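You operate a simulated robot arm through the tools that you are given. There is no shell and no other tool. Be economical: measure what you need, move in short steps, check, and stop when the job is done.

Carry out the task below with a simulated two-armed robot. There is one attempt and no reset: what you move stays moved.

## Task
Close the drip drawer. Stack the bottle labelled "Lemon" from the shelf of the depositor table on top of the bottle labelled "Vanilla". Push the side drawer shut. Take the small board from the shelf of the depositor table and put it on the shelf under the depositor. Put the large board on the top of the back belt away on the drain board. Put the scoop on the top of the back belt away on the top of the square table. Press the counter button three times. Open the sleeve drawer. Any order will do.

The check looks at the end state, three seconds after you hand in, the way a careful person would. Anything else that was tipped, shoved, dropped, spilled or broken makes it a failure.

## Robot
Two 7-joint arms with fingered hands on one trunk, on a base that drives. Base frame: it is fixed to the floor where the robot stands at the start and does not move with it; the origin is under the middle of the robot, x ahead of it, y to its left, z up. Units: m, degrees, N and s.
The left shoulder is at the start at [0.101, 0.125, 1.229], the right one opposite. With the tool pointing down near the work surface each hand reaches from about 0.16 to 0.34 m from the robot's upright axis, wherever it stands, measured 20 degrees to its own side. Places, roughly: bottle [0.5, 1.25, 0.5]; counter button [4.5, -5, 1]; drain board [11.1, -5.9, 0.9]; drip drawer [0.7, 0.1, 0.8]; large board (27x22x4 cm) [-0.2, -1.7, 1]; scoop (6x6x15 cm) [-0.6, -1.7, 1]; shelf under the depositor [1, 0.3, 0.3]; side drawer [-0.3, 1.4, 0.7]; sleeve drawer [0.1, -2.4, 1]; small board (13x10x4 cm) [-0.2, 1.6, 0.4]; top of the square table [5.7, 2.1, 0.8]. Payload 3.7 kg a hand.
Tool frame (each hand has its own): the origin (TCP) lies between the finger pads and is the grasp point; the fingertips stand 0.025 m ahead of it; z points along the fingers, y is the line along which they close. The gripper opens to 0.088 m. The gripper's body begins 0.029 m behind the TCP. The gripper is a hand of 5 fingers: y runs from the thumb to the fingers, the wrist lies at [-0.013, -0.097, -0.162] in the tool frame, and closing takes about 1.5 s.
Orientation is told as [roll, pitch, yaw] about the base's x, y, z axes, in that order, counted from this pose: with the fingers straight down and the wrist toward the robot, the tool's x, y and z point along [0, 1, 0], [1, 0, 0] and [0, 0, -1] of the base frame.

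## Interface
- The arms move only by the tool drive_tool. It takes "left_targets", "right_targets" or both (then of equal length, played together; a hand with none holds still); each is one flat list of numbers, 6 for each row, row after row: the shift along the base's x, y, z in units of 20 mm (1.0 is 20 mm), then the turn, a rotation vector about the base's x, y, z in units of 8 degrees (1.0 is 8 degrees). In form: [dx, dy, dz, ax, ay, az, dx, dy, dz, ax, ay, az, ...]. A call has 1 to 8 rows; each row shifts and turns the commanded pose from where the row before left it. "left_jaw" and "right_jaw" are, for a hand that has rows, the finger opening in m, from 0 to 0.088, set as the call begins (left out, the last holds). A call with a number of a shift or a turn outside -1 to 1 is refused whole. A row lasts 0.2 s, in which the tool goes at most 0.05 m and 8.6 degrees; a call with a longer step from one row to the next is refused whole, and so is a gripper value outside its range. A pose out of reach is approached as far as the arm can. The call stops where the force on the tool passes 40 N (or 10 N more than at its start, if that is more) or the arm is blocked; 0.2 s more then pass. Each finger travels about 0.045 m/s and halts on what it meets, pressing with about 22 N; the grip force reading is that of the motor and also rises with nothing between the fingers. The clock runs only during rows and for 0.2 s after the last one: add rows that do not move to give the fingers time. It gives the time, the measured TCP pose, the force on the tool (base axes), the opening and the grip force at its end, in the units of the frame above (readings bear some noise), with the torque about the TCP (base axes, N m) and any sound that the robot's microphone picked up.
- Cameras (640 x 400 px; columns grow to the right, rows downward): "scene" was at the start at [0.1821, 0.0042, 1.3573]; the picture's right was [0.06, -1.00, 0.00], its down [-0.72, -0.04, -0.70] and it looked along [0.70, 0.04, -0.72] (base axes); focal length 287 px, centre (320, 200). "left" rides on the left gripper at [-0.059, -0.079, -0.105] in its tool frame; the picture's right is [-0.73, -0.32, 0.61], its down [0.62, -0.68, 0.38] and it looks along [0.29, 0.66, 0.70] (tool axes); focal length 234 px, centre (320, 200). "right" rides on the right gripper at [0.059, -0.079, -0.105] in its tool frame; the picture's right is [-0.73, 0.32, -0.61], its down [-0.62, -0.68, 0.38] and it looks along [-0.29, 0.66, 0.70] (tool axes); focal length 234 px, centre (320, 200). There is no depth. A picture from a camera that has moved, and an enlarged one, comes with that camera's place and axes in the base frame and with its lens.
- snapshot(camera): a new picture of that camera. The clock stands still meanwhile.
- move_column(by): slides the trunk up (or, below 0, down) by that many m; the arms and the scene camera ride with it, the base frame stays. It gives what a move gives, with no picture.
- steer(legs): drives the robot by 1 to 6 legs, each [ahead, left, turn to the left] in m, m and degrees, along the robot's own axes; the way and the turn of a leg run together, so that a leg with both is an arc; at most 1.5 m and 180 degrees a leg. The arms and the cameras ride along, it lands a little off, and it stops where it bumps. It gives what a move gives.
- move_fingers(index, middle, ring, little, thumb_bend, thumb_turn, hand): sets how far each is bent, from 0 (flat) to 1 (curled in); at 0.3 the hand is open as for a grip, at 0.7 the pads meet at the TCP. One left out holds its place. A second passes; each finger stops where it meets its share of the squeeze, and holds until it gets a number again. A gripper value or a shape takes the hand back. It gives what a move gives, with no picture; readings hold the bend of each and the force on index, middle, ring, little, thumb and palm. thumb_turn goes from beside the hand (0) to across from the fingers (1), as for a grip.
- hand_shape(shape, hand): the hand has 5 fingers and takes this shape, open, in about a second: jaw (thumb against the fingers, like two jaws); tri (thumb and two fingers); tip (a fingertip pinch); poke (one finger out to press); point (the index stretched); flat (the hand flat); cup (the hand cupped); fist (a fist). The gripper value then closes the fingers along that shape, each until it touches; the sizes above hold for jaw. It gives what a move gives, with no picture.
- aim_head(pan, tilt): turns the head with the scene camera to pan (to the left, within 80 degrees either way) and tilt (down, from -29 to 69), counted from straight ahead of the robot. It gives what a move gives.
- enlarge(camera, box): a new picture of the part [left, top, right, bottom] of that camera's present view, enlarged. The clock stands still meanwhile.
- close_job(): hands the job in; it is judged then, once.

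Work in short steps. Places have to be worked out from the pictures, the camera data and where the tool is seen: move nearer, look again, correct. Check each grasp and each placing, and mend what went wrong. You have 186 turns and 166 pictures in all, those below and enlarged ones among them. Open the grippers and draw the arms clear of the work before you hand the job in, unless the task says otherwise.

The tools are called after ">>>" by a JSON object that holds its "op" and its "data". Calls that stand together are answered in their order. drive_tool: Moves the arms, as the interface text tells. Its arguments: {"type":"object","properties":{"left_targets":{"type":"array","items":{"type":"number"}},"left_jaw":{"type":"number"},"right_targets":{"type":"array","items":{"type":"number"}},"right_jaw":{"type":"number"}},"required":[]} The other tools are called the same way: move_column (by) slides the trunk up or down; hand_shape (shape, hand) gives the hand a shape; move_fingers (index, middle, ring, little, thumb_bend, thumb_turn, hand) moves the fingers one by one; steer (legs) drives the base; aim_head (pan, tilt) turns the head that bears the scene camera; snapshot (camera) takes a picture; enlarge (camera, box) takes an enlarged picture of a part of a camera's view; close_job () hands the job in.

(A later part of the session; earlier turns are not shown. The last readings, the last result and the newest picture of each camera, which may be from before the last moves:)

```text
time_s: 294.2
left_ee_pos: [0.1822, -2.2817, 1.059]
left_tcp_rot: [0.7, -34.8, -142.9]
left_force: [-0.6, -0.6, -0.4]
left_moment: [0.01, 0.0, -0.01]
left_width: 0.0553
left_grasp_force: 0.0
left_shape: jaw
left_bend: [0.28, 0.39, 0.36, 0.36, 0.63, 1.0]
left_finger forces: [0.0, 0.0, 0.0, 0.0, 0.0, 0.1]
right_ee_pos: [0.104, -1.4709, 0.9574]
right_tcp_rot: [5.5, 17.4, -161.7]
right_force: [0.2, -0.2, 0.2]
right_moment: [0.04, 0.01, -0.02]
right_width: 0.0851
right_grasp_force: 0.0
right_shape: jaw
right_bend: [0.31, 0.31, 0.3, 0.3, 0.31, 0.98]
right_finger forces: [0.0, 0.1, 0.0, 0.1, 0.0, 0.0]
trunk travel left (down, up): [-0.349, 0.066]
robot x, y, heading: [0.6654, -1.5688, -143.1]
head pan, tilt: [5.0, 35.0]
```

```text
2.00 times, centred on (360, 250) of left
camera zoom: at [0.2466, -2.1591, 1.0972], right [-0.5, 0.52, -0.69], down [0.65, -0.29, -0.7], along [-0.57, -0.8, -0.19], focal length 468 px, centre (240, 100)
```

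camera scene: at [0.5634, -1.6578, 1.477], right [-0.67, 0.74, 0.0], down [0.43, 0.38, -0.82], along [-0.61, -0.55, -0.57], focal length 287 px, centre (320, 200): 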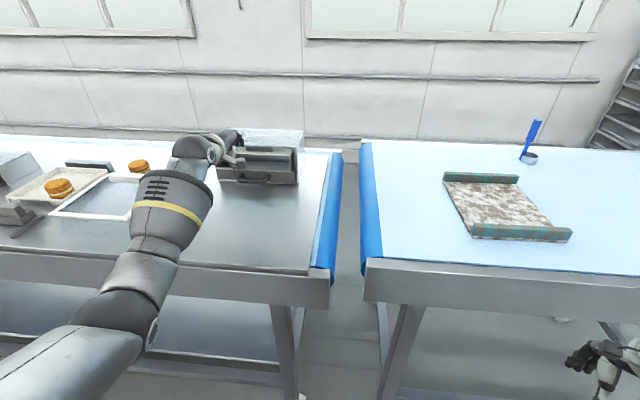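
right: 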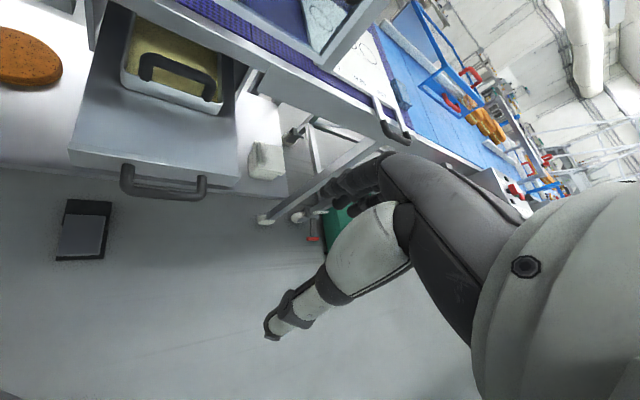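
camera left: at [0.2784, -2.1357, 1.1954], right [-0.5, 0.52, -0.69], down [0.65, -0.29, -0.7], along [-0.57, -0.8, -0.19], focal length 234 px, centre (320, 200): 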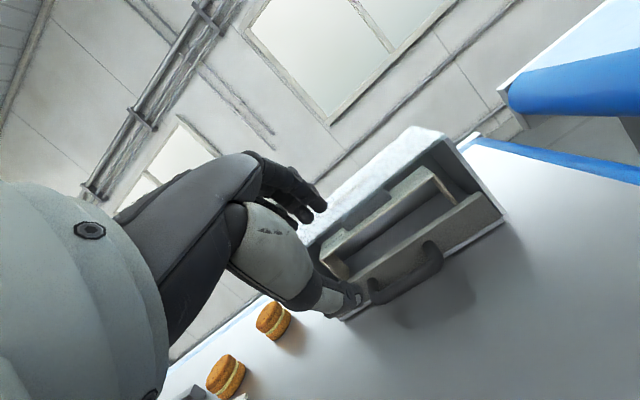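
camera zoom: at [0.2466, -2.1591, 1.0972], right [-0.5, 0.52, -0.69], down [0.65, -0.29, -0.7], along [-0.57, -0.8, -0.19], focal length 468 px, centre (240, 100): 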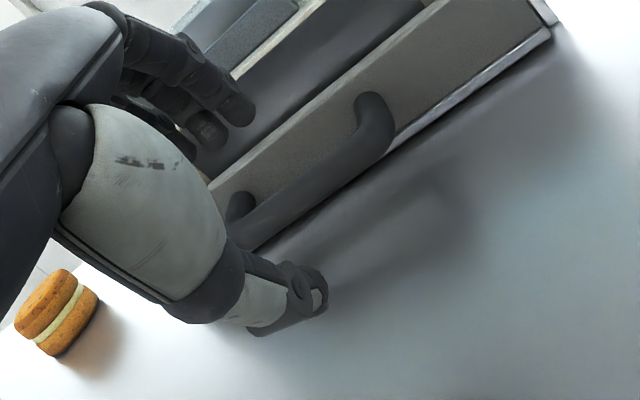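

I steepen the hand to −15°, rise a little, and move over the bar so the fingers can drop behind it.

>>> {"op": "drive_tool", "data": {"left_targets": [0, 0, 0.4, 0.49, -0.67, 0, 0, 0, 0.4, 0.49, -0.67, 0, 0, 0, 0.2, 0.49, -0.67, 0, -0.76, -0.566, 0, 0, 0, 0, -0.76, -0.566, 0, 0, 0, 0, 0, 0, 0, 0, 0, 0], "left_jaw": 0.048}}

>>> {"op": "enlarge", "data": {"camera": "left", "box": [220, 100, 460, 300]}}

>>> {"op": "enlarge", "data": {"camera": "scene", "box": [170, 110, 330, 210]}}

```text
time_s: 295.6
left_ee_pos: [0.1831, -2.2809, 1.08]
left_tcp_rot: [0.9, -14.9, -143.3]
left_force: [-0.2, 0.4, -0.3]
left_moment: [-0.03, 0.04, 0.02]
left_width: 0.0484
left_grasp_force: 0.1
left_shape: jaw
left_bend: [0.74, 0.43, 0.39, 0.42, 0.67, 1.0]
left_finger forces: [0.0, 0.1, 0.0, 0.0, 0.0, 0.0]
left hand out of reach, approached as far as the arm can: row 4, 5
right_ee_pos: [0.1037, -1.4705, 0.9585]
right_tcp_rot: [5.5, 17.4, -161.6]
right_force: [-0.5, -0.8, -0.1]
right_moment: [-0.03, -0.01, 0.02]
right_width: 0.0852
right_grasp_force: 0.0
right_shape: jaw
right_bend: [0.31, 0.31, 0.3, 0.3, 0.31, 0.98]
right_finger forces: [0.0, 0.0, 0.0, 0.0, 0.0, 0.0]
trunk travel left (down, up): [-0.349, 0.066]
robot x, y, heading: [0.6692, -1.573, -142.8]
head pan, tilt: [5.0, 35.0]
```

```text
2.00 times, centred on (340, 200) of left
camera zoom: at [0.2298, -2.1711, 1.1576], right [-0.31, 0.66, -0.68], down [0.83, -0.17, -0.54], along [-0.47, -0.73, -0.5], focal length 468 px, centre (280, 200)
```

zoom: 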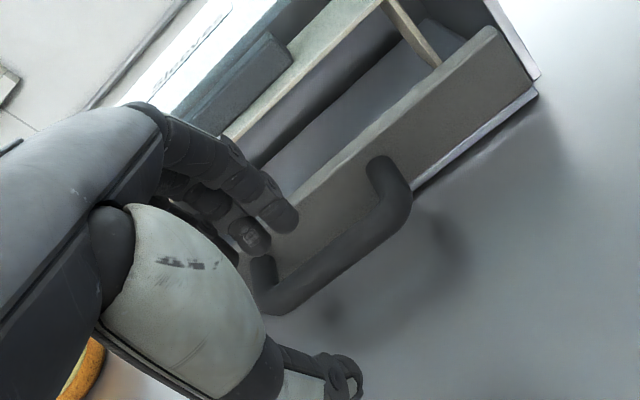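

```text
4.00 times, centred on (250, 160) of scene
camera zoom: at [0.5642, -1.6575, 1.4771], right [-0.67, 0.74, 0.0], down [0.43, 0.38, -0.82], along [-0.61, -0.55, -0.57], focal length 1147 px, centre (600, 360)
```

zoom: 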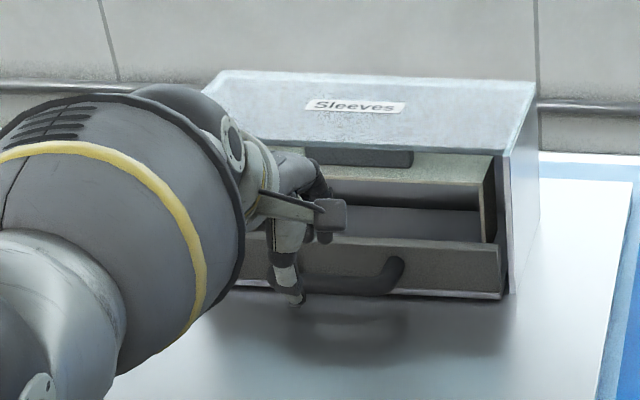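

The gap behind the bar is visible (≈2.5 cm); the arm is at its reach limit, so I use the base: 4 cm ahead and 2.5 cm right.

>>> {"op": "steer", "data": {"legs": [[0.035, -0.028, 0]]}}

>>> {"op": "enlarge", "data": {"camera": "left", "box": [220, 100, 460, 300]}}

```text
time_s: 296.5
left_ee_pos: [0.1373, -2.2785, 1.0796]
left_tcp_rot: [1.1, -14.8, -143.2]
left_force: [-0.4, 0.3, 1.3]
left_moment: [0.02, 0.01, -0.03]
left_width: 0.0484
left_grasp_force: 0.1
left_shape: jaw
left_bend: [0.74, 0.43, 0.39, 0.42, 0.67, 1.0]
left_finger forces: [0.0, 0.0, 0.0, 0.1, 0.0, 0.1]
right_ee_pos: [0.0592, -1.4693, 0.9563]
right_tcp_rot: [5.5, 17.5, -161.6]
right_force: [0.0, 0.3, 0.3]
right_moment: [-0.02, 0.04, 0.04]
right_width: 0.085
right_grasp_force: 0.0
right_shape: jaw
right_bend: [0.31, 0.31, 0.3, 0.3, 0.31, 0.98]
right_finger forces: [0.0, 0.0, 0.0, 0.0, 0.1, 0.0]
trunk travel left (down, up): [-0.349, 0.066]
robot x, y, heading: [0.6197, -1.5685, -143.0]
head pan, tilt: [5.0, 35.0]
```

```text
2.00 times, centred on (340, 200) of left
camera zoom: at [0.1843, -2.1694, 1.157], right [-0.31, 0.66, -0.68], down [0.83, -0.17, -0.54], along [-0.47, -0.73, -0.5], focal length 468 px, centre (280, 200)
```

zoom: 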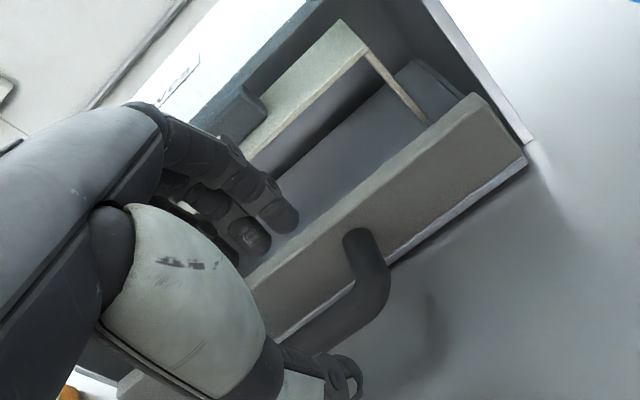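

Projection shows the TCP over the bar but near its right end. I shift 1.5 cm left and lower 3.5 cm so the fingers drop behind the bar.

>>> {"op": "drive_tool", "data": {"left_targets": [0.45, -0.6, 0, 0, 0, 0, 0, 0, -0.45, 0, 0, 0, 0, 0, -0.45, 0, 0, 0, 0, 0, -0.45, 0, 0, 0, 0, 0, -0.4, 0, 0, 0, 0, 0, 0, 0, 0, 0]}}

>>> {"op": "enlarge", "data": {"camera": "left", "box": [220, 100, 460, 300]}}

>>> {"op": "enlarge", "data": {"camera": "scene", "box": [170, 110, 330, 210]}}

```text
time_s: 297.9
left_ee_pos: [0.149, -2.2791, 1.0435]
left_tcp_rot: [1.0, -15.0, -143.3]
left_force: [-0.5, -0.1, 0.1]
left_moment: [0.0, -0.02, -0.02]
left_width: 0.0483
left_grasp_force: 0.0
left_shape: jaw
left_bend: [0.74, 0.43, 0.39, 0.42, 0.67, 1.0]
left_finger forces: [0.0, 0.0, 0.0, 0.0, 0.0, 0.0]
left hand out of reach, approached as far as the arm can: row 2, 4
right_ee_pos: [0.0603, -1.4694, 0.9573]
right_tcp_rot: [5.4, 17.5, -161.7]
right_force: [1.0, 0.0, 0.3]
right_moment: [0.0, 0.0, -0.02]
right_width: 0.0851
right_grasp_force: 0.0
right_shape: jaw
right_bend: [0.31, 0.31, 0.3, 0.3, 0.31, 0.98]
right_finger forces: [0.0, 0.0, 0.0, 0.1, 0.0, 0.0]
trunk travel left (down, up): [-0.349, 0.066]
robot x, y, heading: [0.6255, -1.572, -143.1]
head pan, tilt: [5.0, 35.0]
```

```text
2.00 times, centred on (340, 200) of left
camera zoom: at [0.197, -2.1688, 1.1199], right [-0.31, 0.66, -0.68], down [0.83, -0.17, -0.54], along [-0.47, -0.73, -0.5], focal length 468 px, centre (280, 200)
```

zoom: 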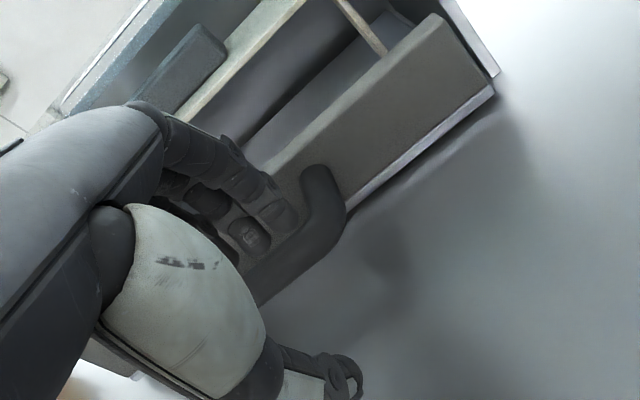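

```text
4.00 times, centred on (250, 160) of scene
camera zoom: at [0.5199, -1.6558, 1.4771], right [-0.67, 0.74, 0.0], down [0.43, 0.38, -0.82], along [-0.61, -0.55, -0.57], focal length 1147 px, centre (600, 360)
```

zoom: 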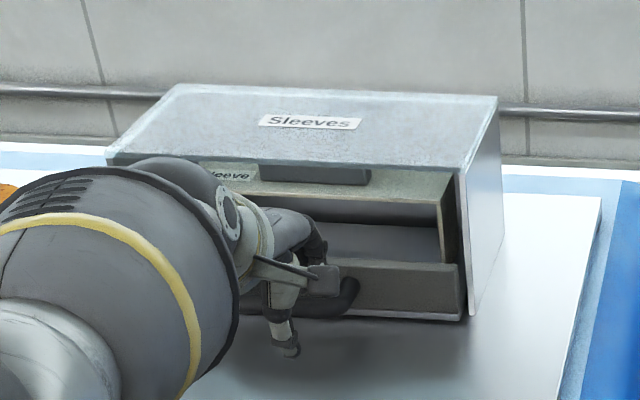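

The fingers are behind the bar. I close and pull straight back by arm.

>>> {"op": "drive_tool", "data": {"left_targets": [0, 0, 0, 0, 0, 0, 0, 0, 0, 0, 0, 0, 0, 0, 0, 0, 0, 0, 0, 0, 0, 0, 0, 0, 0, 0, 0, 0, 0, 0], "left_jaw": 0.0}}

>>> {"op": "drive_tool", "data": {"left_targets": [0.4, 0.3, 0, 0, 0, 0, 0.4, 0.3, 0, 0, 0, 0, 0.4, 0.3, 0, 0, 0, 0, 0.4, 0.3, 0, 0, 0, 0, 0.4, 0.3, 0, 0, 0, 0, 0.4, 0.3, 0, 0, 0, 0, 0.4, 0.3, 0, 0, 0, 0, 0.4, 0.3, 0, 0, 0, 0]}}

>>> {"op": "enlarge", "data": {"camera": "scene", "box": [170, 110, 330, 210]}}

```text
time_s: 299.1
left_ee_pos: [0.15, -2.2785, 1.0431]
left_tcp_rot: [1.0, -14.9, -143.2]
left_force: [-0.7, 0.5, 0.8]
left_moment: [-0.02, 0.01, 0.0]
left_width: 0.0002
left_grasp_force: 22.1
left_shape: jaw
left_bend: [0.7, 0.7, 0.7, 0.7, 0.37, 1.0]
left_finger forces: [0.0, 0.1, 0.0, 0.0, 0.0, 0.1]
right_ee_pos: [0.06, -1.4694, 0.9577]
right_tcp_rot: [5.5, 17.4, -161.7]
right_force: [-0.9, 0.3, 0.0]
right_moment: [-0.03, -0.02, 0.04]
right_width: 0.0851
right_grasp_force: 0.0
right_shape: jaw
right_bend: [0.31, 0.31, 0.3, 0.3, 0.31, 0.98]
right_finger forces: [0.0, 0.1, 0.0, 0.0, 0.0, 0.0]
trunk travel left (down, up): [-0.349, 0.066]
robot x, y, heading: [0.6207, -1.5697, -142.9]
head pan, tilt: [5.0, 35.0]
```

```text
time_s: 300.9
left_ee_pos: [0.2138, -2.2316, 1.0431]
left_tcp_rot: [0.8, -15.0, -143.2]
left_force: [-0.3, 0.1, 0.3]
left_moment: [0.02, 0.0, -0.02]
left_width: 0.0001
left_grasp_force: 22.2
left_shape: jaw
left_bend: [0.7, 0.7, 0.7, 0.7, 0.37, 1.0]
left_finger forces: [0.1, 0.0, 0.1, 0.0, 0.1, 0.0]
right_ee_pos: [0.0595, -1.4685, 0.9567]
right_tcp_rot: [5.5, 17.5, -161.7]
right_force: [0.5, 0.1, -0.9]
right_moment: [0.0, -0.02, 0.0]
right_width: 0.0854
right_grasp_force: 0.0
right_shape: jaw
right_bend: [0.31, 0.31, 0.3, 0.3, 0.31, 0.98]
right_finger forces: [0.0, 0.1, 0.1, 0.0, 0.0, 0.0]
trunk travel left (down, up): [-0.349, 0.066]
robot x, y, heading: [0.6246, -1.5715, -143.1]
head pan, tilt: [5.0, 35.0]
```

```text
4.00 times, centred on (250, 160) of scene
camera zoom: at [0.5201, -1.6557, 1.4771], right [-0.67, 0.74, 0.0], down [0.43, 0.38, -0.82], along [-0.61, -0.55, -0.57], focal length 1147 px, centre (600, 360)
```

zoom: 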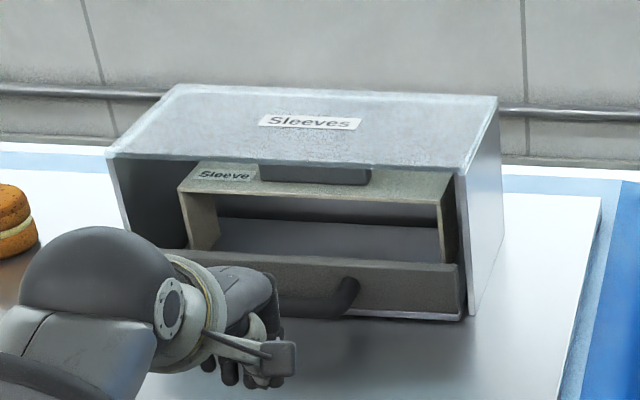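

The hand closed on nothing – the fingers slid over the bar, so it lies lower than assumed. I probe the table height with the closed fingertips in front of the drawer.

>>> {"op": "drive_tool", "data": {"left_targets": [0, 0, -0.25, 0, 0, 0, 0, 0, -0.25, 0, 0, 0, 0, 0, -0.25, 0, 0, 0, 0, 0, -0.25, 0, 0, 0, 0, 0, -0.25, 0, 0, 0, 0, 0, -0.25, 0, 0, 0, 0, 0, -0.25, 0, 0, 0, 0, 0, 0, 0, 0, 0]}}

>>> {"op": "snapshot", "data": {"camera": "left"}}

```text
time_s: 302.7
left_ee_pos: [0.2146, -2.2323, 1.0075]
left_tcp_rot: [0.9, -15.0, -143.2]
left_force: [0.6, 0.1, -0.6]
left_moment: [0.03, 0.02, 0.01]
left_width: 0.0
left_grasp_force: 21.7
left_shape: jaw
left_bend: [0.7, 0.7, 0.7, 0.7, 0.37, 1.0]
left_finger forces: [0.0, 0.0, 0.2, 0.1, 0.0, 0.1]
right_ee_pos: [0.0595, -1.4693, 0.9577]
right_tcp_rot: [5.5, 17.5, -161.7]
right_force: [0.4, -0.2, -0.7]
right_moment: [0.01, -0.01, 0.0]
right_width: 0.0851
right_grasp_force: 0.0
right_shape: jaw
right_bend: [0.31, 0.31, 0.3, 0.3, 0.31, 0.98]
right_finger forces: [0.0, 0.1, 0.1, 0.1, 0.0, 0.0]
trunk travel left (down, up): [-0.349, 0.066]
robot x, y, heading: [0.6221, -1.5708, -142.9]
head pan, tilt: [5.0, 35.0]
```

```text
72 pictures are left
camera left: at [0.2605, -2.1227, 1.0844], right [-0.31, 0.66, -0.68], down [0.83, -0.17, -0.54], along [-0.47, -0.73, -0.5], focal length 234 px, centre (320, 200)
```

left: 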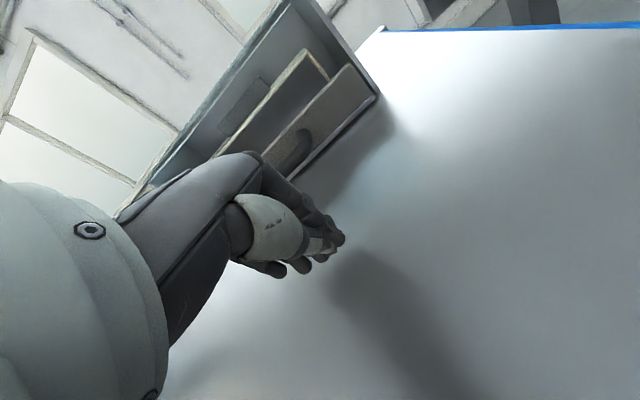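

No contact yet at tip height ≈0.985. I continue probing down.

>>> {"op": "drive_tool", "data": {"left_targets": [0, 0, -0.25, 0, 0, 0, 0, 0, -0.25, 0, 0, 0, 0, 0, -0.25, 0, 0, 0, 0, 0, -0.25, 0, 0, 0, 0, 0, -0.25, 0, 0, 0, 0, 0, -0.25, 0, 0, 0, 0, 0, -0.25, 0, 0, 0, 0, 0, -0.25, 0, 0, 0]}}

```text
time_s: 303.9
left_ee_pos: [0.2083, -2.2371, 0.9984]
left_tcp_rot: [0.9, -16.9, -143.0]
left_force: [-1.8, -2.1, 13.7]
left_moment: [-0.09, 0.04, -0.03]
left_width: 0.0
left_grasp_force: 22.2
left_shape: jaw
left_bend: [0.7, 0.7, 0.7, 0.7, 0.39, 1.0]
left_finger forces: [0.1, 22.8, 0.0, 0.0, 0.1, 0.0]
right_ee_pos: [0.0599, -1.4692, 0.9567]
right_tcp_rot: [5.6, 17.6, -161.7]
right_force: [0.5, -1.1, -0.2]
right_moment: [-0.02, -0.03, 0.04]
right_width: 0.085
right_grasp_force: 0.2
right_shape: jaw
right_bend: [0.31, 0.31, 0.3, 0.3, 0.31, 0.98]
right_finger forces: [0.0, 0.1, 0.0, 0.0, 0.0, 0.0]
trunk travel left (down, up): [-0.349, 0.066]
robot x, y, heading: [0.6229, -1.5703, -143.0]
head pan, tilt: [5.0, 35.0]
stopped in row 6 (left hand): the force on the tool passed its limit at 42 N (the readings are from after the stop); the commanded pose is now the measured one
```

Table top is at z ≈0.973, so the bar is at about (u −1.30, v −1.953, z 1.00). I raise, open, and move the base 12.5 cm ahead and 3 cm left to place the fingers over the bar.

>>> {"op": "drive_tool", "data": {"left_targets": [0, 0, 0.9, 0, 0, 0, 0, 0, 0.9, 0, 0, 0, 0, 0, 0.9, 0, 0, 0, 0, 0, 0.5, 0, 0, 0], "left_jaw": 0.05}}

>>> {"op": "steer", "data": {"legs": [[0.125, 0.03, 0]]}}

>>> {"op": "enlarge", "data": {"camera": "left", "box": [220, 100, 460, 300]}}

```text
time_s: 304.9
left_ee_pos: [0.2112, -2.236, 1.0577]
left_tcp_rot: [0.8, -16.2, -143.1]
left_force: [0.0, 0.3, 0.6]
left_moment: [-0.01, 0.0, -0.01]
left_width: 0.0498
left_grasp_force: 0.1
left_shape: jaw
left_bend: [0.74, 0.42, 0.38, 0.44, 0.66, 1.0]
left_finger forces: [0.1, 0.0, 0.1, 0.0, 0.1, 0.0]
right_ee_pos: [0.06, -1.469, 0.9568]
right_tcp_rot: [5.4, 17.5, -161.7]
right_force: [-0.6, -0.1, -0.2]
right_moment: [0.02, 0.0, 0.0]
right_width: 0.085
right_grasp_force: 0.1
right_shape: jaw
right_bend: [0.31, 0.31, 0.3, 0.3, 0.31, 0.98]
right_finger forces: [0.0, 0.0, 0.0, 0.0, 0.0, 0.0]
trunk travel left (down, up): [-0.349, 0.066]
robot x, y, heading: [0.6236, -1.5694, -143.0]
head pan, tilt: [5.0, 35.0]
```

```text
time_s: 306.2
left_ee_pos: [0.1428, -2.3158, 1.0581]
left_tcp_rot: [0.9, -16.3, -143.4]
left_force: [-0.3, 0.6, -0.2]
left_moment: [0.01, -0.01, 0.0]
left_width: 0.0501
left_grasp_force: 0.1
left_shape: jaw
left_bend: [0.74, 0.42, 0.38, 0.43, 0.66, 1.0]
left_finger forces: [0.0, 0.1, 0.0, 0.0, 0.0, 0.0]
right_ee_pos: [0.0025, -1.5405, 0.9523]
right_tcp_rot: [4.5, 19.8, -162.4]
right_force: [14.1, 9.6, 1.8]
right_moment: [0.02, 0.06, -0.39]
right_width: 0.0823
right_grasp_force: 0.1
right_shape: jaw
right_bend: [0.31, 0.41, 0.3, 0.3, 0.31, 0.98]
right_finger forces: [0.0, 16.3, 0.1, 0.0, 0.1, 0.1]
trunk travel left (down, up): [-0.349, 0.066]
robot x, y, heading: [0.5547, -1.651, -143.4]
head pan, tilt: [5.0, 35.0]
stopped in leg 1: the force on the tool passed its limit at 100 N (the readings are from after the stop); the commanded pose is now the measured one
```

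```text
2.00 times, centred on (340, 200) of left
camera zoom: at [0.1918, -2.2049, 1.1333], right [-0.32, 0.66, -0.68], down [0.82, -0.18, -0.55], along [-0.48, -0.73, -0.48], focal length 468 px, centre (280, 200)
```

zoom: 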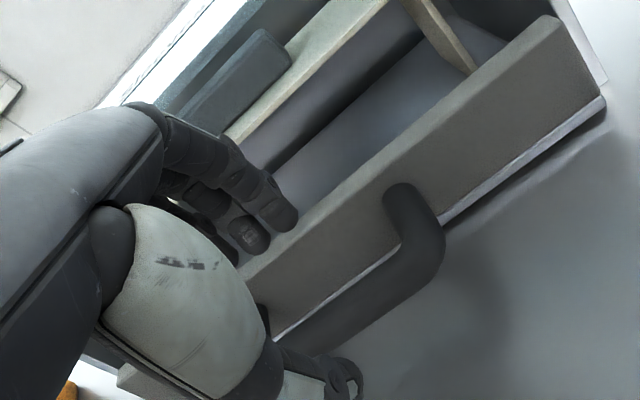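

The low right hand bumped the back belt's frame. I draw it back and raise it well above belt height before going on.

>>> {"op": "drive_tool", "data": {"right_targets": [0.8, 0.6, 0, 0, 0, 0, 0.8, 0.6, 0.2, 0, 0, 0, 0.4, 0.3, 1, 0, 0, 0, 0, 0, 1, 0, 0, 0, 0, 0, 1, 0, 0, 0, 0, 0, 1, 0, 0, 0, 0, 0, 1, 0, 0, 0, 0, 0, 1, 0, 0, 0]}}

>>> {"op": "snapshot", "data": {"camera": "scene"}}

```text
time_s: 308.0
left_ee_pos: [0.1423, -2.3159, 1.0572]
left_tcp_rot: [0.9, -16.1, -143.3]
left_force: [-0.9, -0.4, -0.8]
left_moment: [0.01, -0.01, 0.0]
left_width: 0.05
left_grasp_force: 0.0
left_shape: jaw
left_bend: [0.74, 0.42, 0.38, 0.43, 0.66, 1.0]
left_finger forces: [0.1, 0.0, 0.0, 0.0, 0.1, 0.0]
right_ee_pos: [0.0404, -1.5128, 1.0773]
right_tcp_rot: [4.7, 19.6, -162.2]
right_force: [0.3, -0.4, 0.6]
right_moment: [0.0, 0.01, -0.01]
right_width: 0.0851
right_grasp_force: 0.0
right_shape: jaw
right_bend: [0.31, 0.31, 0.3, 0.3, 0.31, 0.98]
right_finger forces: [0.0, 0.0, 0.1, 0.0, 0.1, 0.0]
trunk travel left (down, up): [-0.349, 0.066]
robot x, y, heading: [0.5535, -1.6512, -143.1]
head pan, tilt: [5.0, 35.0]
```

```text
70 pictures are left
camera scene: at [0.4521, -1.7376, 1.4771], right [-0.67, 0.74, 0.0], down [0.43, 0.38, -0.82], along [-0.61, -0.55, -0.57], focal length 287 px, centre (320, 200)
```

scene: 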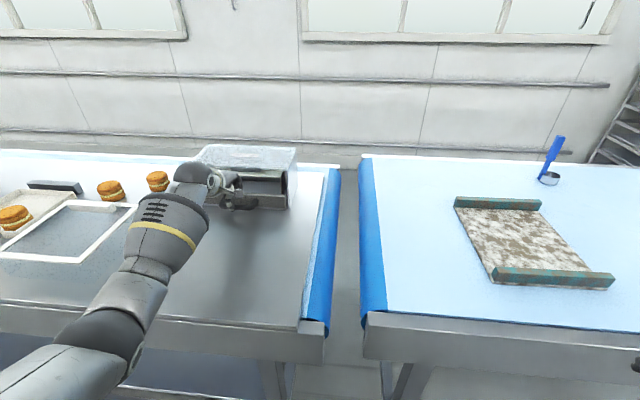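

Belts look undisturbed. The TCP needs about 2 cm more ahead to be centred on the bar; I move the base and lower the hand.

>>> {"op": "steer", "data": {"legs": [[0.022, 0, 0]]}}

>>> {"op": "drive_tool", "data": {"left_targets": [0, 0, -0.5, 0, 0, 0, 0, 0, -0.5, 0, 0, 0, 0, 0, -0.5, 0, 0, 0, 0, 0, -0.5, 0, 0, 0, 0, 0, -0.3, 0, 0, 0, 0, 0, 0, 0, 0, 0]}}

>>> {"op": "enlarge", "data": {"camera": "left", "box": [220, 100, 460, 300]}}

```text
time_s: 308.8
left_ee_pos: [0.1228, -2.3302, 1.0569]
left_tcp_rot: [1.0, -16.3, -143.2]
left_force: [-1.4, 0.0, -0.4]
left_moment: [0.0, -0.04, -0.01]
left_width: 0.0502
left_grasp_force: 0.1
left_shape: jaw
left_bend: [0.74, 0.42, 0.38, 0.43, 0.66, 1.0]
left_finger forces: [0.0, 0.0, 0.0, 0.0, 0.1, 0.0]
right_ee_pos: [0.0215, -1.5267, 1.0758]
right_tcp_rot: [4.7, 19.6, -162.3]
right_force: [-0.1, 0.1, 0.3]
right_moment: [0.03, 0.0, -0.01]
right_width: 0.0854
right_grasp_force: 0.0
right_shape: jaw
right_bend: [0.31, 0.31, 0.3, 0.3, 0.31, 0.98]
right_finger forces: [0.0, 0.0, 0.0, 0.0, 0.1, 0.0]
trunk travel left (down, up): [-0.349, 0.066]
robot x, y, heading: [0.5339, -1.6664, -143.3]
head pan, tilt: [5.0, 35.0]
```

```text
time_s: 309.8
left_ee_pos: [0.1185, -2.3353, 1.0367]
left_tcp_rot: [0.8, -18.6, -143.4]
left_force: [4.0, 5.7, 17.3]
left_moment: [-0.32, 0.27, -0.01]
left_width: 0.0496
left_grasp_force: 0.1
left_shape: jaw
left_bend: [0.74, 0.41, 0.38, 0.43, 0.66, 1.0]
left_finger forces: [2.0, 14.7, 0.0, 0.0, 1.2, 0.0]
right_ee_pos: [0.0225, -1.5269, 1.0755]
right_tcp_rot: [4.6, 19.7, -162.3]
right_force: [-0.1, -0.7, -0.3]
right_moment: [0.0, 0.03, -0.02]
right_width: 0.085
right_grasp_force: 0.0
right_shape: jaw
right_bend: [0.31, 0.31, 0.3, 0.3, 0.31, 0.98]
right_finger forces: [0.0, 0.0, 0.1, 0.0, 0.0, 0.1]
trunk travel left (down, up): [-0.349, 0.066]
robot x, y, heading: [0.5412, -1.664, -143.2]
head pan, tilt: [5.0, 35.0]
stopped in row 5 (left hand): the force on the tool passed its limit at 43 N (the readings are from after the stop); the commanded pose is now the measured one
```

```text
2.00 times, centred on (340, 200) of left
camera zoom: at [0.1704, -2.2219, 1.1082], right [-0.34, 0.64, -0.69], down [0.8, -0.19, -0.57], along [-0.5, -0.74, -0.45], focal length 468 px, centre (280, 200)
```

zoom: 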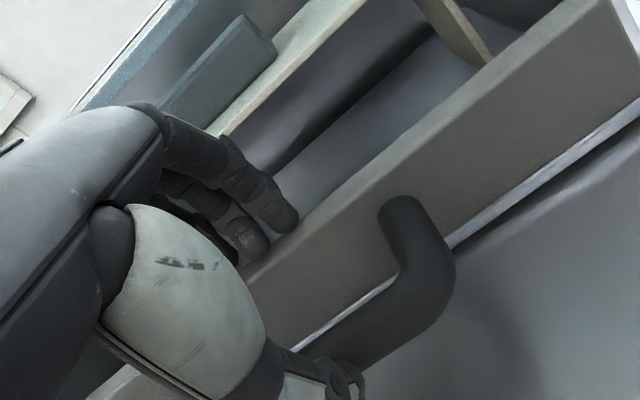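

The fingertips met the drawer front's top edge – about 2 cm too far ahead for the gap. I rise 1 cm, come back 1.8 cm, and lower again behind the bar.

>>> {"op": "drive_tool", "data": {"left_targets": [0, 0, 0.6, 0, 0, 0, 0.72, 0.54, 0, 0.15, -0.2, 0, 0, 0, -0.5, 0, 0, 0, 0, 0, -0.5, 0, 0, 0, 0, 0, -0.5, 0, 0, 0, 0, 0, -0.4, 0, 0, 0, 0, 0, 0, 0, 0, 0]}}

>>> {"op": "enlarge", "data": {"camera": "left", "box": [220, 100, 460, 300]}}

```text
time_s: 311.2
left_ee_pos: [0.1338, -2.3256, 1.0261]
left_tcp_rot: [0.9, -17.9, -143.3]
left_force: [9.8, 10.6, 21.2]
left_moment: [-0.65, 0.52, 0.04]
left_width: 0.0478
left_grasp_force: 0.1
left_shape: jaw
left_bend: [0.74, 0.44, 0.39, 0.43, 0.66, 1.0]
left_finger forces: [1.5, 23.5, 1.4, 0.1, 0.0, 0.0]
right_ee_pos: [0.0221, -1.5251, 1.0764]
right_tcp_rot: [4.7, 19.5, -162.1]
right_force: [-1.2, -0.8, 0.4]
right_moment: [0.0, 0.0, 0.0]
right_width: 0.0853
right_grasp_force: 0.1
right_shape: jaw
right_bend: [0.31, 0.31, 0.3, 0.3, 0.31, 0.98]
right_finger forces: [0.0, 0.0, 0.0, 0.0, 0.0, 0.0]
trunk travel left (down, up): [-0.349, 0.066]
robot x, y, heading: [0.5392, -1.6624, -143.1]
head pan, tilt: [5.0, 35.0]
stopped in row 6 (left hand): the force on the tool passed its limit at 43 N (the readings are from after the stop); the commanded pose is now the measured one
```

```text
2.00 times, centred on (340, 200) of left
camera zoom: at [0.1837, -2.2133, 1.0983], right [-0.34, 0.64, -0.69], down [0.8, -0.18, -0.57], along [-0.49, -0.74, -0.46], focal length 468 px, centre (280, 200)
```

zoom: 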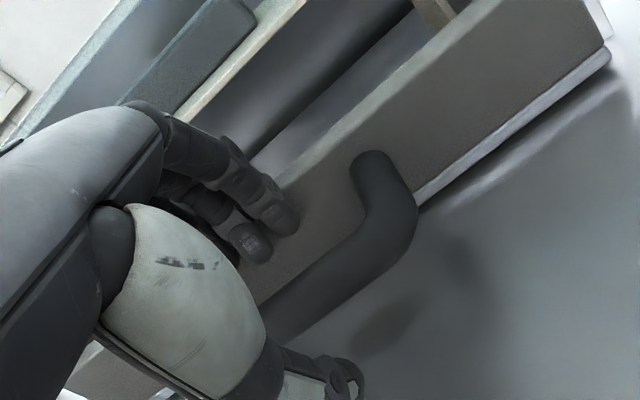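

Still rubbing on the drawer front; I back off 1.2 cm more and lower on.

>>> {"op": "drive_tool", "data": {"left_targets": [0, 0, 0.3, 0, 0, 0, 0.5, 0.37, 0, 0.15, -0.2, 0, 0, 0, -0.4, 0, 0, 0, 0, 0, -0.4, 0, 0, 0, 0, 0, -0.4, 0, 0, 0, 0, 0, -0.2, 0, 0, 0, 0, 0, 0, 0, 0, 0]}}

>>> {"op": "enlarge", "data": {"camera": "left", "box": [220, 100, 460, 300]}}

```text
time_s: 312.8
left_ee_pos: [0.1407, -2.32, 1.0092]
left_tcp_rot: [0.8, -16.6, -143.1]
left_force: [4.3, 3.4, 20.0]
left_moment: [0.57, -0.61, -0.01]
left_width: 0.051
left_grasp_force: 0.0
left_shape: jaw
left_bend: [0.74, 0.42, 0.38, 0.43, 0.66, 1.0]
left_finger forces: [0.0, 0.0, 0.0, 0.0, 20.4, 0.0]
right_ee_pos: [0.022, -1.526, 1.0775]
right_tcp_rot: [4.7, 19.4, -162.2]
right_force: [0.4, -1.2, 0.1]
right_moment: [0.02, -0.03, 0.0]
right_width: 0.085
right_grasp_force: 0.1
right_shape: jaw
right_bend: [0.31, 0.31, 0.3, 0.3, 0.31, 0.98]
right_finger forces: [0.0, 0.1, 0.0, 0.0, 0.0, 0.0]
trunk travel left (down, up): [-0.349, 0.066]
robot x, y, heading: [0.5331, -1.6641, -143.3]
head pan, tilt: [5.0, 35.0]
stopped in row 7 (left hand): the force on the tool passed its limit at 41 N (the readings are from after the stop); the commanded pose is now the measured one
```

```text
2.00 times, centred on (340, 200) of left
camera zoom: at [0.1897, -2.2095, 1.0837], right [-0.32, 0.65, -0.68], down [0.81, -0.17, -0.55], along [-0.48, -0.74, -0.48], focal length 468 px, centre (280, 200)
```

zoom: 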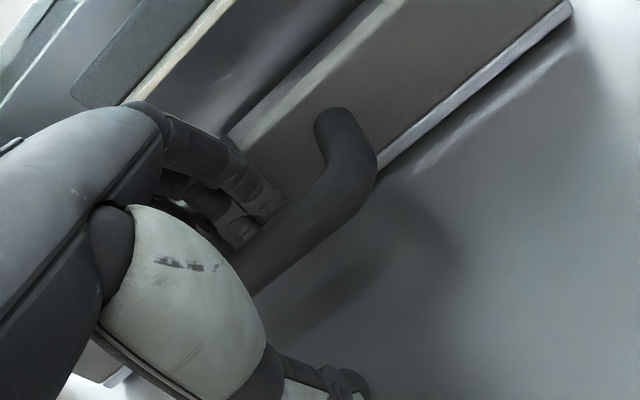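

Fingers are now behind the bar, with the thumb tip on the table. I rise 4 mm and close.

>>> {"op": "drive_tool", "data": {"left_targets": [0, 0, 0.2, 0, 0, 0, 0, 0, 0, 0, 0, 0]}}

>>> {"op": "drive_tool", "data": {"left_targets": [0, 0, 0, 0, 0, 0, 0, 0, 0, 0, 0, 0, 0, 0, 0, 0, 0, 0, 0, 0, 0, 0, 0, 0, 0, 0, 0, 0, 0, 0], "left_jaw": 0.0}}

```text
time_s: 313.4
left_ee_pos: [0.1432, -2.3187, 1.0076]
left_tcp_rot: [0.8, -15.9, -143.1]
left_force: [2.6, 1.2, 12.5]
left_moment: [0.33, -0.35, -0.02]
left_width: 0.0501
left_grasp_force: 0.1
left_shape: jaw
left_bend: [0.74, 0.42, 0.38, 0.43, 0.67, 1.0]
left_finger forces: [0.0, 0.1, 0.0, 0.1, 12.7, 0.1]
right_ee_pos: [0.0227, -1.5254, 1.0766]
right_tcp_rot: [4.8, 19.5, -162.2]
right_force: [0.2, 0.9, -0.6]
right_moment: [-0.02, 0.04, 0.02]
right_width: 0.0848
right_grasp_force: 0.0
right_shape: jaw
right_bend: [0.31, 0.31, 0.3, 0.3, 0.31, 0.98]
right_finger forces: [0.1, 0.0, 0.1, 0.0, 0.0, 0.0]
trunk travel left (down, up): [-0.349, 0.066]
robot x, y, heading: [0.534, -1.6621, -143.2]
head pan, tilt: [5.0, 35.0]
```

```text
time_s: 314.6
left_ee_pos: [0.142, -2.3189, 1.0042]
left_tcp_rot: [0.9, -15.5, -143.2]
left_force: [0.7, 0.2, -8.1]
left_moment: [-0.01, -0.02, -0.03]
left_width: 0.0033
left_grasp_force: 22.3
left_shape: jaw
left_bend: [0.7, 0.7, 0.7, 0.67, 0.81, 1.0]
left_finger forces: [3.0, 0.7, 0.8, 1.0, 1.5, 0.1]
right_ee_pos: [0.0219, -1.5271, 1.0758]
right_tcp_rot: [4.6, 19.6, -162.3]
right_force: [0.4, 0.4, 0.6]
right_moment: [-0.02, -0.02, -0.02]
right_width: 0.085
right_grasp_force: 0.1
right_shape: jaw
right_bend: [0.31, 0.31, 0.3, 0.3, 0.31, 0.98]
right_finger forces: [0.0, 0.0, 0.1, 0.0, 0.0, 0.0]
trunk travel left (down, up): [-0.349, 0.066]
robot x, y, heading: [0.5368, -1.6661, -143.1]
head pan, tilt: [5.0, 35.0]
```

The fingers have closed around under the bar (light contact forces). I pull back slowly.

>>> {"op": "drive_tool", "data": {"left_targets": [0.4, 0.3, 0, 0, 0, 0, 0.4, 0.3, 0, 0, 0, 0, 0.4, 0.3, 0, 0, 0, 0, 0.4, 0.3, 0, 0, 0, 0, 0.4, 0.3, 0, 0, 0, 0, 0.4, 0.3, 0, 0, 0, 0, 0.4, 0.3, 0, 0, 0, 0, 0.4, 0.3, 0, 0, 0, 0]}}

>>> {"op": "snapshot", "data": {"camera": "scene"}}

```text
time_s: 316.4
left_ee_pos: [0.2056, -2.2735, 1.0046]
left_tcp_rot: [0.7, -15.6, -143.1]
left_force: [2.5, -1.3, -15.1]
left_moment: [0.03, 0.03, -0.05]
left_width: 0.0034
left_grasp_force: 21.8
left_shape: jaw
left_bend: [0.7, 0.7, 0.7, 0.68, 0.8, 1.0]
left_finger forces: [3.6, 1.2, 1.8, 1.5, 22.4, 0.0]
right_ee_pos: [0.0224, -1.5274, 1.0765]
right_tcp_rot: [4.5, 19.6, -162.3]
right_force: [0.8, 0.2, 0.2]
right_moment: [0.03, 0.02, -0.01]
right_width: 0.0849
right_grasp_force: 0.1
right_shape: jaw
right_bend: [0.31, 0.31, 0.3, 0.3, 0.31, 0.98]
right_finger forces: [0.0, 0.0, 0.0, 0.0, 0.0, 0.0]
trunk travel left (down, up): [-0.349, 0.066]
robot x, y, heading: [0.5402, -1.6655, -143.0]
head pan, tilt: [5.0, 35.0]
```

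```text
66 pictures are left
camera scene: at [0.4348, -1.7522, 1.4769], right [-0.67, 0.74, 0.0], down [0.43, 0.38, -0.82], along [-0.61, -0.55, -0.57], focal length 287 px, centre (320, 200)
```

scene: 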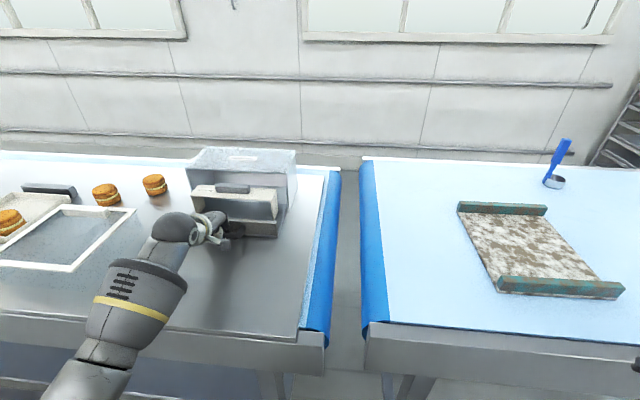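

The drawer is sliding out, about 8 cm so far. I pull another 8 cm, easing down slightly.

>>> {"op": "drive_tool", "data": {"left_targets": [0.4, 0.3, -0.1, 0, 0, 0, 0.4, 0.3, -0.1, 0, 0, 0, 0.4, 0.3, 0, 0, 0, 0, 0.4, 0.3, 0, 0, 0, 0, 0.4, 0.3, 0, 0, 0, 0, 0.4, 0.3, 0, 0, 0, 0, 0.4, 0.3, 0, 0, 0, 0, 0.4, 0.3, 0, 0, 0, 0]}}

>>> {"op": "snapshot", "data": {"camera": "scene"}}

```text
time_s: 318.2
left_ee_pos: [0.2709, -2.224, 1.0021]
left_tcp_rot: [0.7, -15.7, -143.2]
left_force: [1.1, -3.1, -0.1]
left_moment: [0.0, 0.01, -0.05]
left_width: 0.003
left_grasp_force: 21.9
left_shape: jaw
left_bend: [0.7, 0.7, 0.7, 0.7, 0.81, 1.0]
left_finger forces: [1.9, 0.0, 1.1, 0.9, 2.4, 0.0]
right_ee_pos: [0.0214, -1.5268, 1.0765]
right_tcp_rot: [4.6, 19.5, -162.2]
right_force: [0.5, -0.3, 0.3]
right_moment: [-0.01, -0.01, 0.0]
right_width: 0.0849
right_grasp_force: 0.2
right_shape: jaw
right_bend: [0.31, 0.31, 0.3, 0.3, 0.31, 0.98]
right_finger forces: [0.1, 0.0, 0.1, 0.0, 0.1, 0.1]
trunk travel left (down, up): [-0.349, 0.066]
robot x, y, heading: [0.5362, -1.6665, -143.3]
head pan, tilt: [5.0, 35.0]
```

```text
65 pictures are left
camera scene: at [0.4357, -1.7506, 1.4771], right [-0.67, 0.74, 0.0], down [0.43, 0.38, -0.82], along [-0.61, -0.55, -0.57], focal length 287 px, centre (320, 200)
```

scene: 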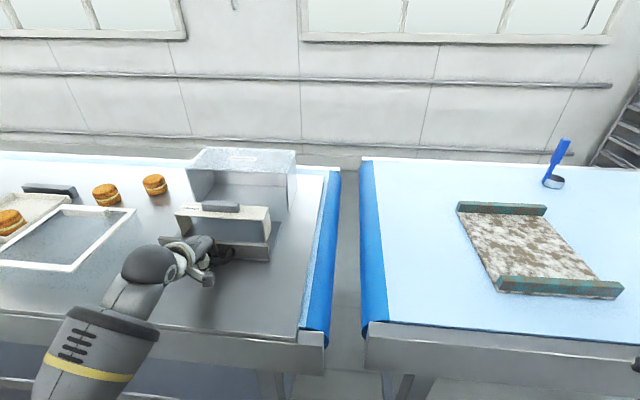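

The drawer is out about 16 cm, nearly its full depth. I open the fingers and lift the hand straight off the bar.

>>> {"op": "drive_tool", "data": {"left_targets": [0, 0, 0, 0, 0, 0, 0, 0, 0, 0, 0, 0, 0, 0, 0, 0, 0, 0, 0, 0, 0, 0, 0, 0, 0, 0, 0, 0, 0, 0], "left_jaw": 0.052}}

>>> {"op": "drive_tool", "data": {"left_targets": [0, 0, 0.5, 0, 0, 0, 0, 0, 0.5, 0, 0, 0, 0, 0, 0.8, 0, 0, 0, 0, 0, 1, 0, 0, 0, 0, 0, 1, 0, 0, 0, 0, 0, 1, 0, 0, 0, 0, 0, 1, 0, 0, 0, 0, 0, 1, 0, 0, 0]}}

>>> {"op": "snapshot", "data": {"camera": "scene"}}

```text
time_s: 319.4
left_ee_pos: [0.2708, -2.2234, 1.0055]
left_tcp_rot: [1.0, -16.0, -143.1]
left_force: [-0.7, -0.2, 15.7]
left_moment: [0.17, -0.18, -0.01]
left_width: 0.0462
left_grasp_force: 0.2
left_shape: jaw
left_bend: [0.29, 0.41, 0.37, 0.45, 0.74, 1.0]
left_finger forces: [0.0, 0.1, 0.1, 0.1, 15.8, 0.1]
right_ee_pos: [0.0233, -1.5257, 1.0773]
right_tcp_rot: [4.8, 19.6, -162.2]
right_force: [0.0, 0.2, 0.2]
right_moment: [0.01, 0.02, 0.01]
right_width: 0.0851
right_grasp_force: 0.1
right_shape: jaw
right_bend: [0.31, 0.31, 0.3, 0.3, 0.31, 0.98]
right_finger forces: [0.0, 0.0, 0.0, 0.1, 0.0, 0.0]
trunk travel left (down, up): [-0.349, 0.066]
robot x, y, heading: [0.5367, -1.6603, -143.1]
head pan, tilt: [5.0, 35.0]
```

```text
time_s: 321.2
left_ee_pos: [0.2702, -2.225, 1.1388]
left_tcp_rot: [0.8, -15.8, -143.0]
left_force: [1.1, 0.5, 0.3]
left_moment: [-0.03, -0.02, 0.01]
left_width: 0.0517
left_grasp_force: 0.0
left_shape: jaw
left_bend: [0.29, 0.41, 0.37, 0.45, 0.65, 1.0]
left_finger forces: [0.1, 0.0, 0.0, 0.0, 0.0, 0.0]
right_ee_pos: [0.0221, -1.5266, 1.077]
right_tcp_rot: [4.6, 19.5, -162.1]
right_force: [0.1, -0.4, -0.1]
right_moment: [-0.02, -0.02, 0.01]
right_width: 0.0851
right_grasp_force: 0.1
right_shape: jaw
right_bend: [0.31, 0.31, 0.3, 0.3, 0.31, 0.98]
right_finger forces: [0.0, 0.1, 0.0, 0.0, 0.0, 0.0]
trunk travel left (down, up): [-0.349, 0.066]
robot x, y, heading: [0.538, -1.6625, -143.3]
head pan, tilt: [5.0, 35.0]
```

```text
64 pictures are left
camera scene: at [0.4352, -1.7504, 1.4771], right [-0.67, 0.74, 0.0], down [0.43, 0.38, -0.82], along [-0.61, -0.55, -0.57], focal length 287 px, centre (320, 200)
```

scene: 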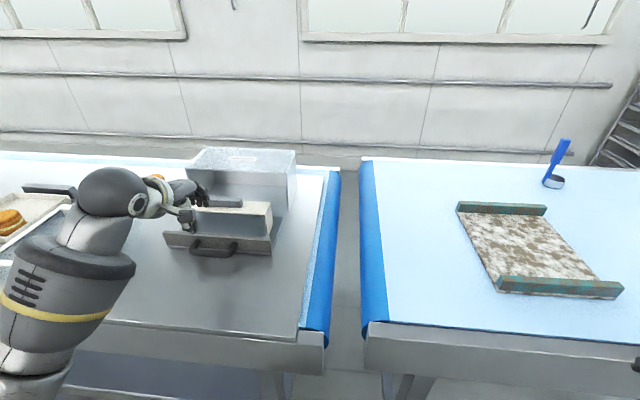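

The drawer is open and clear. Next the large board: I back off, slide right to centre on it, and bring both hands in front of my chest, fingers down, about 16 cm apart.

>>> {"op": "steer", "data": {"legs": [[-0.2, 0, 0], [0, -0.476, 0]]}}

>>> {"op": "drive_tool", "data": {"right_targets": [0.058, -0.833, 0.13, -0.0615, 0.172, 0.096, 0.058, -0.833, 0.13, -0.0615, 0.172, 0.096, 0.058, -0.833, 0.13, -0.0615, 0.172, 0.096, 0.058, -0.833, 0.13, -0.0615, 0.172, 0.096, 0.058, -0.833, 0.13, -0.0615, 0.172, 0.096, 0.058, -0.833, 0.13, -0.0615, 0.172, 0.096, 0.058, -0.833, 0.13, -0.0615, 0.172, 0.096, 0.058, -0.833, 0.13, -0.0615, 0.172, 0.096], "left_targets": [-0.39, 0.525, 0, 0, 0, 0, -0.39, 0.525, 0, 0, 0, 0, -0.39, 0.525, 0, 0, 0, 0, -0.39, 0.525, 0, 0, 0, 0, -0.39, 0.525, 0, 0, 0, 0, -0.39, 0.525, 0, 0, 0, 0, -0.39, 0.525, 0, 0, 0, 0, -0.39, 0.525, 0, 0, 0, 0], "right_jaw": 0.055, "left_jaw": 0.055}}

>>> {"op": "drive_tool", "data": {"right_targets": [0.058, -0.833, 0.13, -0.0615, 0.172, 0.096, 0.058, -0.833, 0.13, -0.0615, 0.172, 0.096, 0.058, -0.833, 0.13, -0.0615, 0.172, 0.096, 0.058, -0.833, 0.13, -0.0615, 0.172, 0.096, 0.058, -0.833, 0.13, -0.0615, 0.172, 0.096, 0.058, -0.833, 0.13, -0.0615, 0.172, 0.096, 0.058, -0.833, 0.13, -0.0615, 0.172, 0.096, 0.058, -0.833, 0.13, -0.0615, 0.172, 0.096], "left_targets": [-0.39, 0.525, 0, 0, 0, 0, -0.39, 0.525, 0, 0, 0, 0, -0.39, 0.525, 0, 0, 0, 0, -0.39, 0.525, 0, 0, 0, 0, -0.39, 0.525, 0, 0, 0, 0, -0.39, 0.525, 0, 0, 0, 0, -0.39, 0.525, 0, 0, 0, 0, -0.39, 0.525, 0, 0, 0, 0]}}

>>> {"op": "drive_tool", "data": {"right_targets": [0.058, -0.833, 0.13, -0.0615, 0.172, 0.096, 0.058, -0.833, 0.13, -0.0615, 0.172, 0.096, 0.058, -0.833, 0.13, -0.0615, 0.172, 0.096, 0.058, -0.833, 0.13, -0.0615, 0.172, 0.096, 0.058, -0.833, 0.13, -0.0615, 0.172, 0.096, 0.058, -0.833, 0.13, -0.0615, 0.172, 0.096, 0.058, -0.833, 0.13, -0.0615, 0.172, 0.096, 0.058, -0.833, 0.13, -0.0615, 0.172, 0.096]}}

>>> {"op": "snapshot", "data": {"camera": "scene"}}

```text
time_s: 327.1
left_ee_pos: [0.1472, -1.7278, 1.1399]
left_tcp_rot: [0.8, -15.8, -142.7]
left_force: [-0.2, -0.9, 0.4]
left_moment: [0.0, 0.0, 0.01]
left_width: 0.0518
left_grasp_force: 0.0
left_shape: jaw
left_bend: [0.29, 0.41, 0.37, 0.45, 0.65, 1.0]
left_finger forces: [0.1, 0.1, 0.0, 0.0, 0.0, 0.0]
right_ee_pos: [-0.1031, -1.0325, 1.0761]
right_tcp_rot: [4.6, 19.5, -161.9]
right_force: [0.1, 0.0, 0.1]
right_moment: [-0.01, 0.02, -0.02]
right_width: 0.085
right_grasp_force: 0.1
right_shape: jaw
right_bend: [0.31, 0.31, 0.3, 0.3, 0.31, 0.98]
right_finger forces: [0.1, 0.0, 0.0, 0.1, 0.0, 0.0]
trunk travel left (down, up): [-0.349, 0.066]
robot x, y, heading: [0.4139, -1.1649, -142.7]
head pan, tilt: [5.0, 35.0]
```

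```text
time_s: 328.9
left_ee_pos: [0.0858, -1.6446, 1.1399]
left_tcp_rot: [0.8, -15.8, -142.8]
left_force: [-0.4, -0.3, 0.5]
left_moment: [-0.01, 0.02, 0.01]
left_width: 0.0545
left_grasp_force: 0.1
left_shape: jaw
left_bend: [0.29, 0.4, 0.36, 0.37, 0.63, 1.0]
left_finger forces: [0.1, 0.0, 0.1, 0.0, 0.0, 0.0]
right_ee_pos: [-0.0967, -1.1671, 1.0989]
right_tcp_rot: [4.3, 7.8, -155.8]
right_force: [-0.2, -0.4, -0.3]
right_moment: [0.03, 0.02, -0.02]
right_width: 0.0552
right_grasp_force: 0.0
right_shape: jaw
right_bend: [0.28, 0.39, 0.36, 0.36, 0.63, 1.0]
right_finger forces: [0.0, 0.0, 0.0, 0.1, 0.0, 0.0]
trunk travel left (down, up): [-0.349, 0.066]
robot x, y, heading: [0.4143, -1.168, -142.6]
head pan, tilt: [5.0, 35.0]
```

```text
time_s: 330.7
left_ee_pos: [0.0232, -1.5604, 1.1384]
left_tcp_rot: [0.8, -15.9, -142.8]
left_force: [0.8, 0.5, -0.5]
left_moment: [0.03, -0.03, 0.0]
left_width: 0.0547
left_grasp_force: 0.1
left_shape: jaw
left_bend: [0.29, 0.4, 0.36, 0.37, 0.63, 1.0]
left_finger forces: [0.1, 0.0, 0.1, 0.0, 0.0, 0.0]
right_ee_pos: [-0.0845, -1.2998, 1.1185]
right_tcp_rot: [2.8, -3.9, -149.6]
right_force: [-0.6, 0.6, 0.1]
right_moment: [-0.02, -0.03, 0.0]
right_width: 0.0552
right_grasp_force: 0.0
right_shape: jaw
right_bend: [0.28, 0.39, 0.36, 0.36, 0.63, 1.0]
right_finger forces: [0.0, 0.0, 0.1, 0.1, 0.0, 0.1]
trunk travel left (down, up): [-0.349, 0.066]
robot x, y, heading: [0.4101, -1.1673, -142.6]
head pan, tilt: [5.0, 35.0]
```

```text
time_s: 332.5
left_ee_pos: [0.0227, -1.5611, 1.1393]
left_tcp_rot: [0.8, -15.8, -142.9]
left_force: [0.4, -0.7, 0.3]
left_moment: [0.03, -0.02, 0.01]
left_width: 0.0546
left_grasp_force: 0.1
left_shape: jaw
left_bend: [0.29, 0.4, 0.36, 0.37, 0.63, 1.0]
left_finger forces: [0.0, 0.0, 0.0, 0.0, 0.0, 0.0]
right_ee_pos: [-0.0742, -1.4336, 1.1389]
right_tcp_rot: [-0.2, -15.1, -143.0]
right_force: [-0.7, -0.2, 0.3]
right_moment: [0.02, -0.01, -0.03]
right_width: 0.0554
right_grasp_force: 0.0
right_shape: jaw
right_bend: [0.28, 0.39, 0.36, 0.36, 0.63, 1.0]
right_finger forces: [0.0, 0.1, 0.0, 0.0, 0.1, 0.0]
trunk travel left (down, up): [-0.349, 0.066]
robot x, y, heading: [0.4118, -1.1687, -142.7]
head pan, tilt: [5.0, 35.0]
```

```text
63 pictures are left
camera scene: at [0.311, -1.254, 1.4771], right [-0.67, 0.74, 0.0], down [0.42, 0.39, -0.82], along [-0.61, -0.55, -0.57], focal length 287 px, centre (320, 200)
```

scene: 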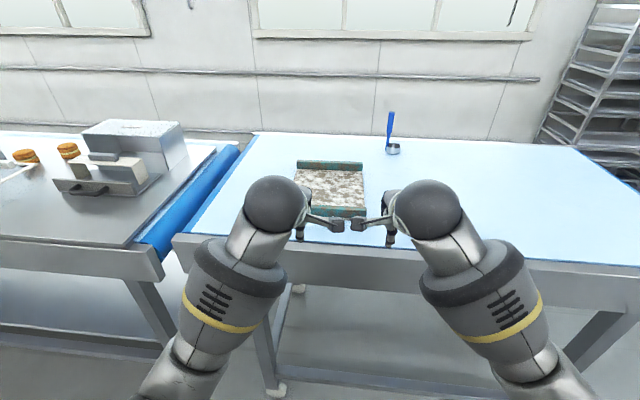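

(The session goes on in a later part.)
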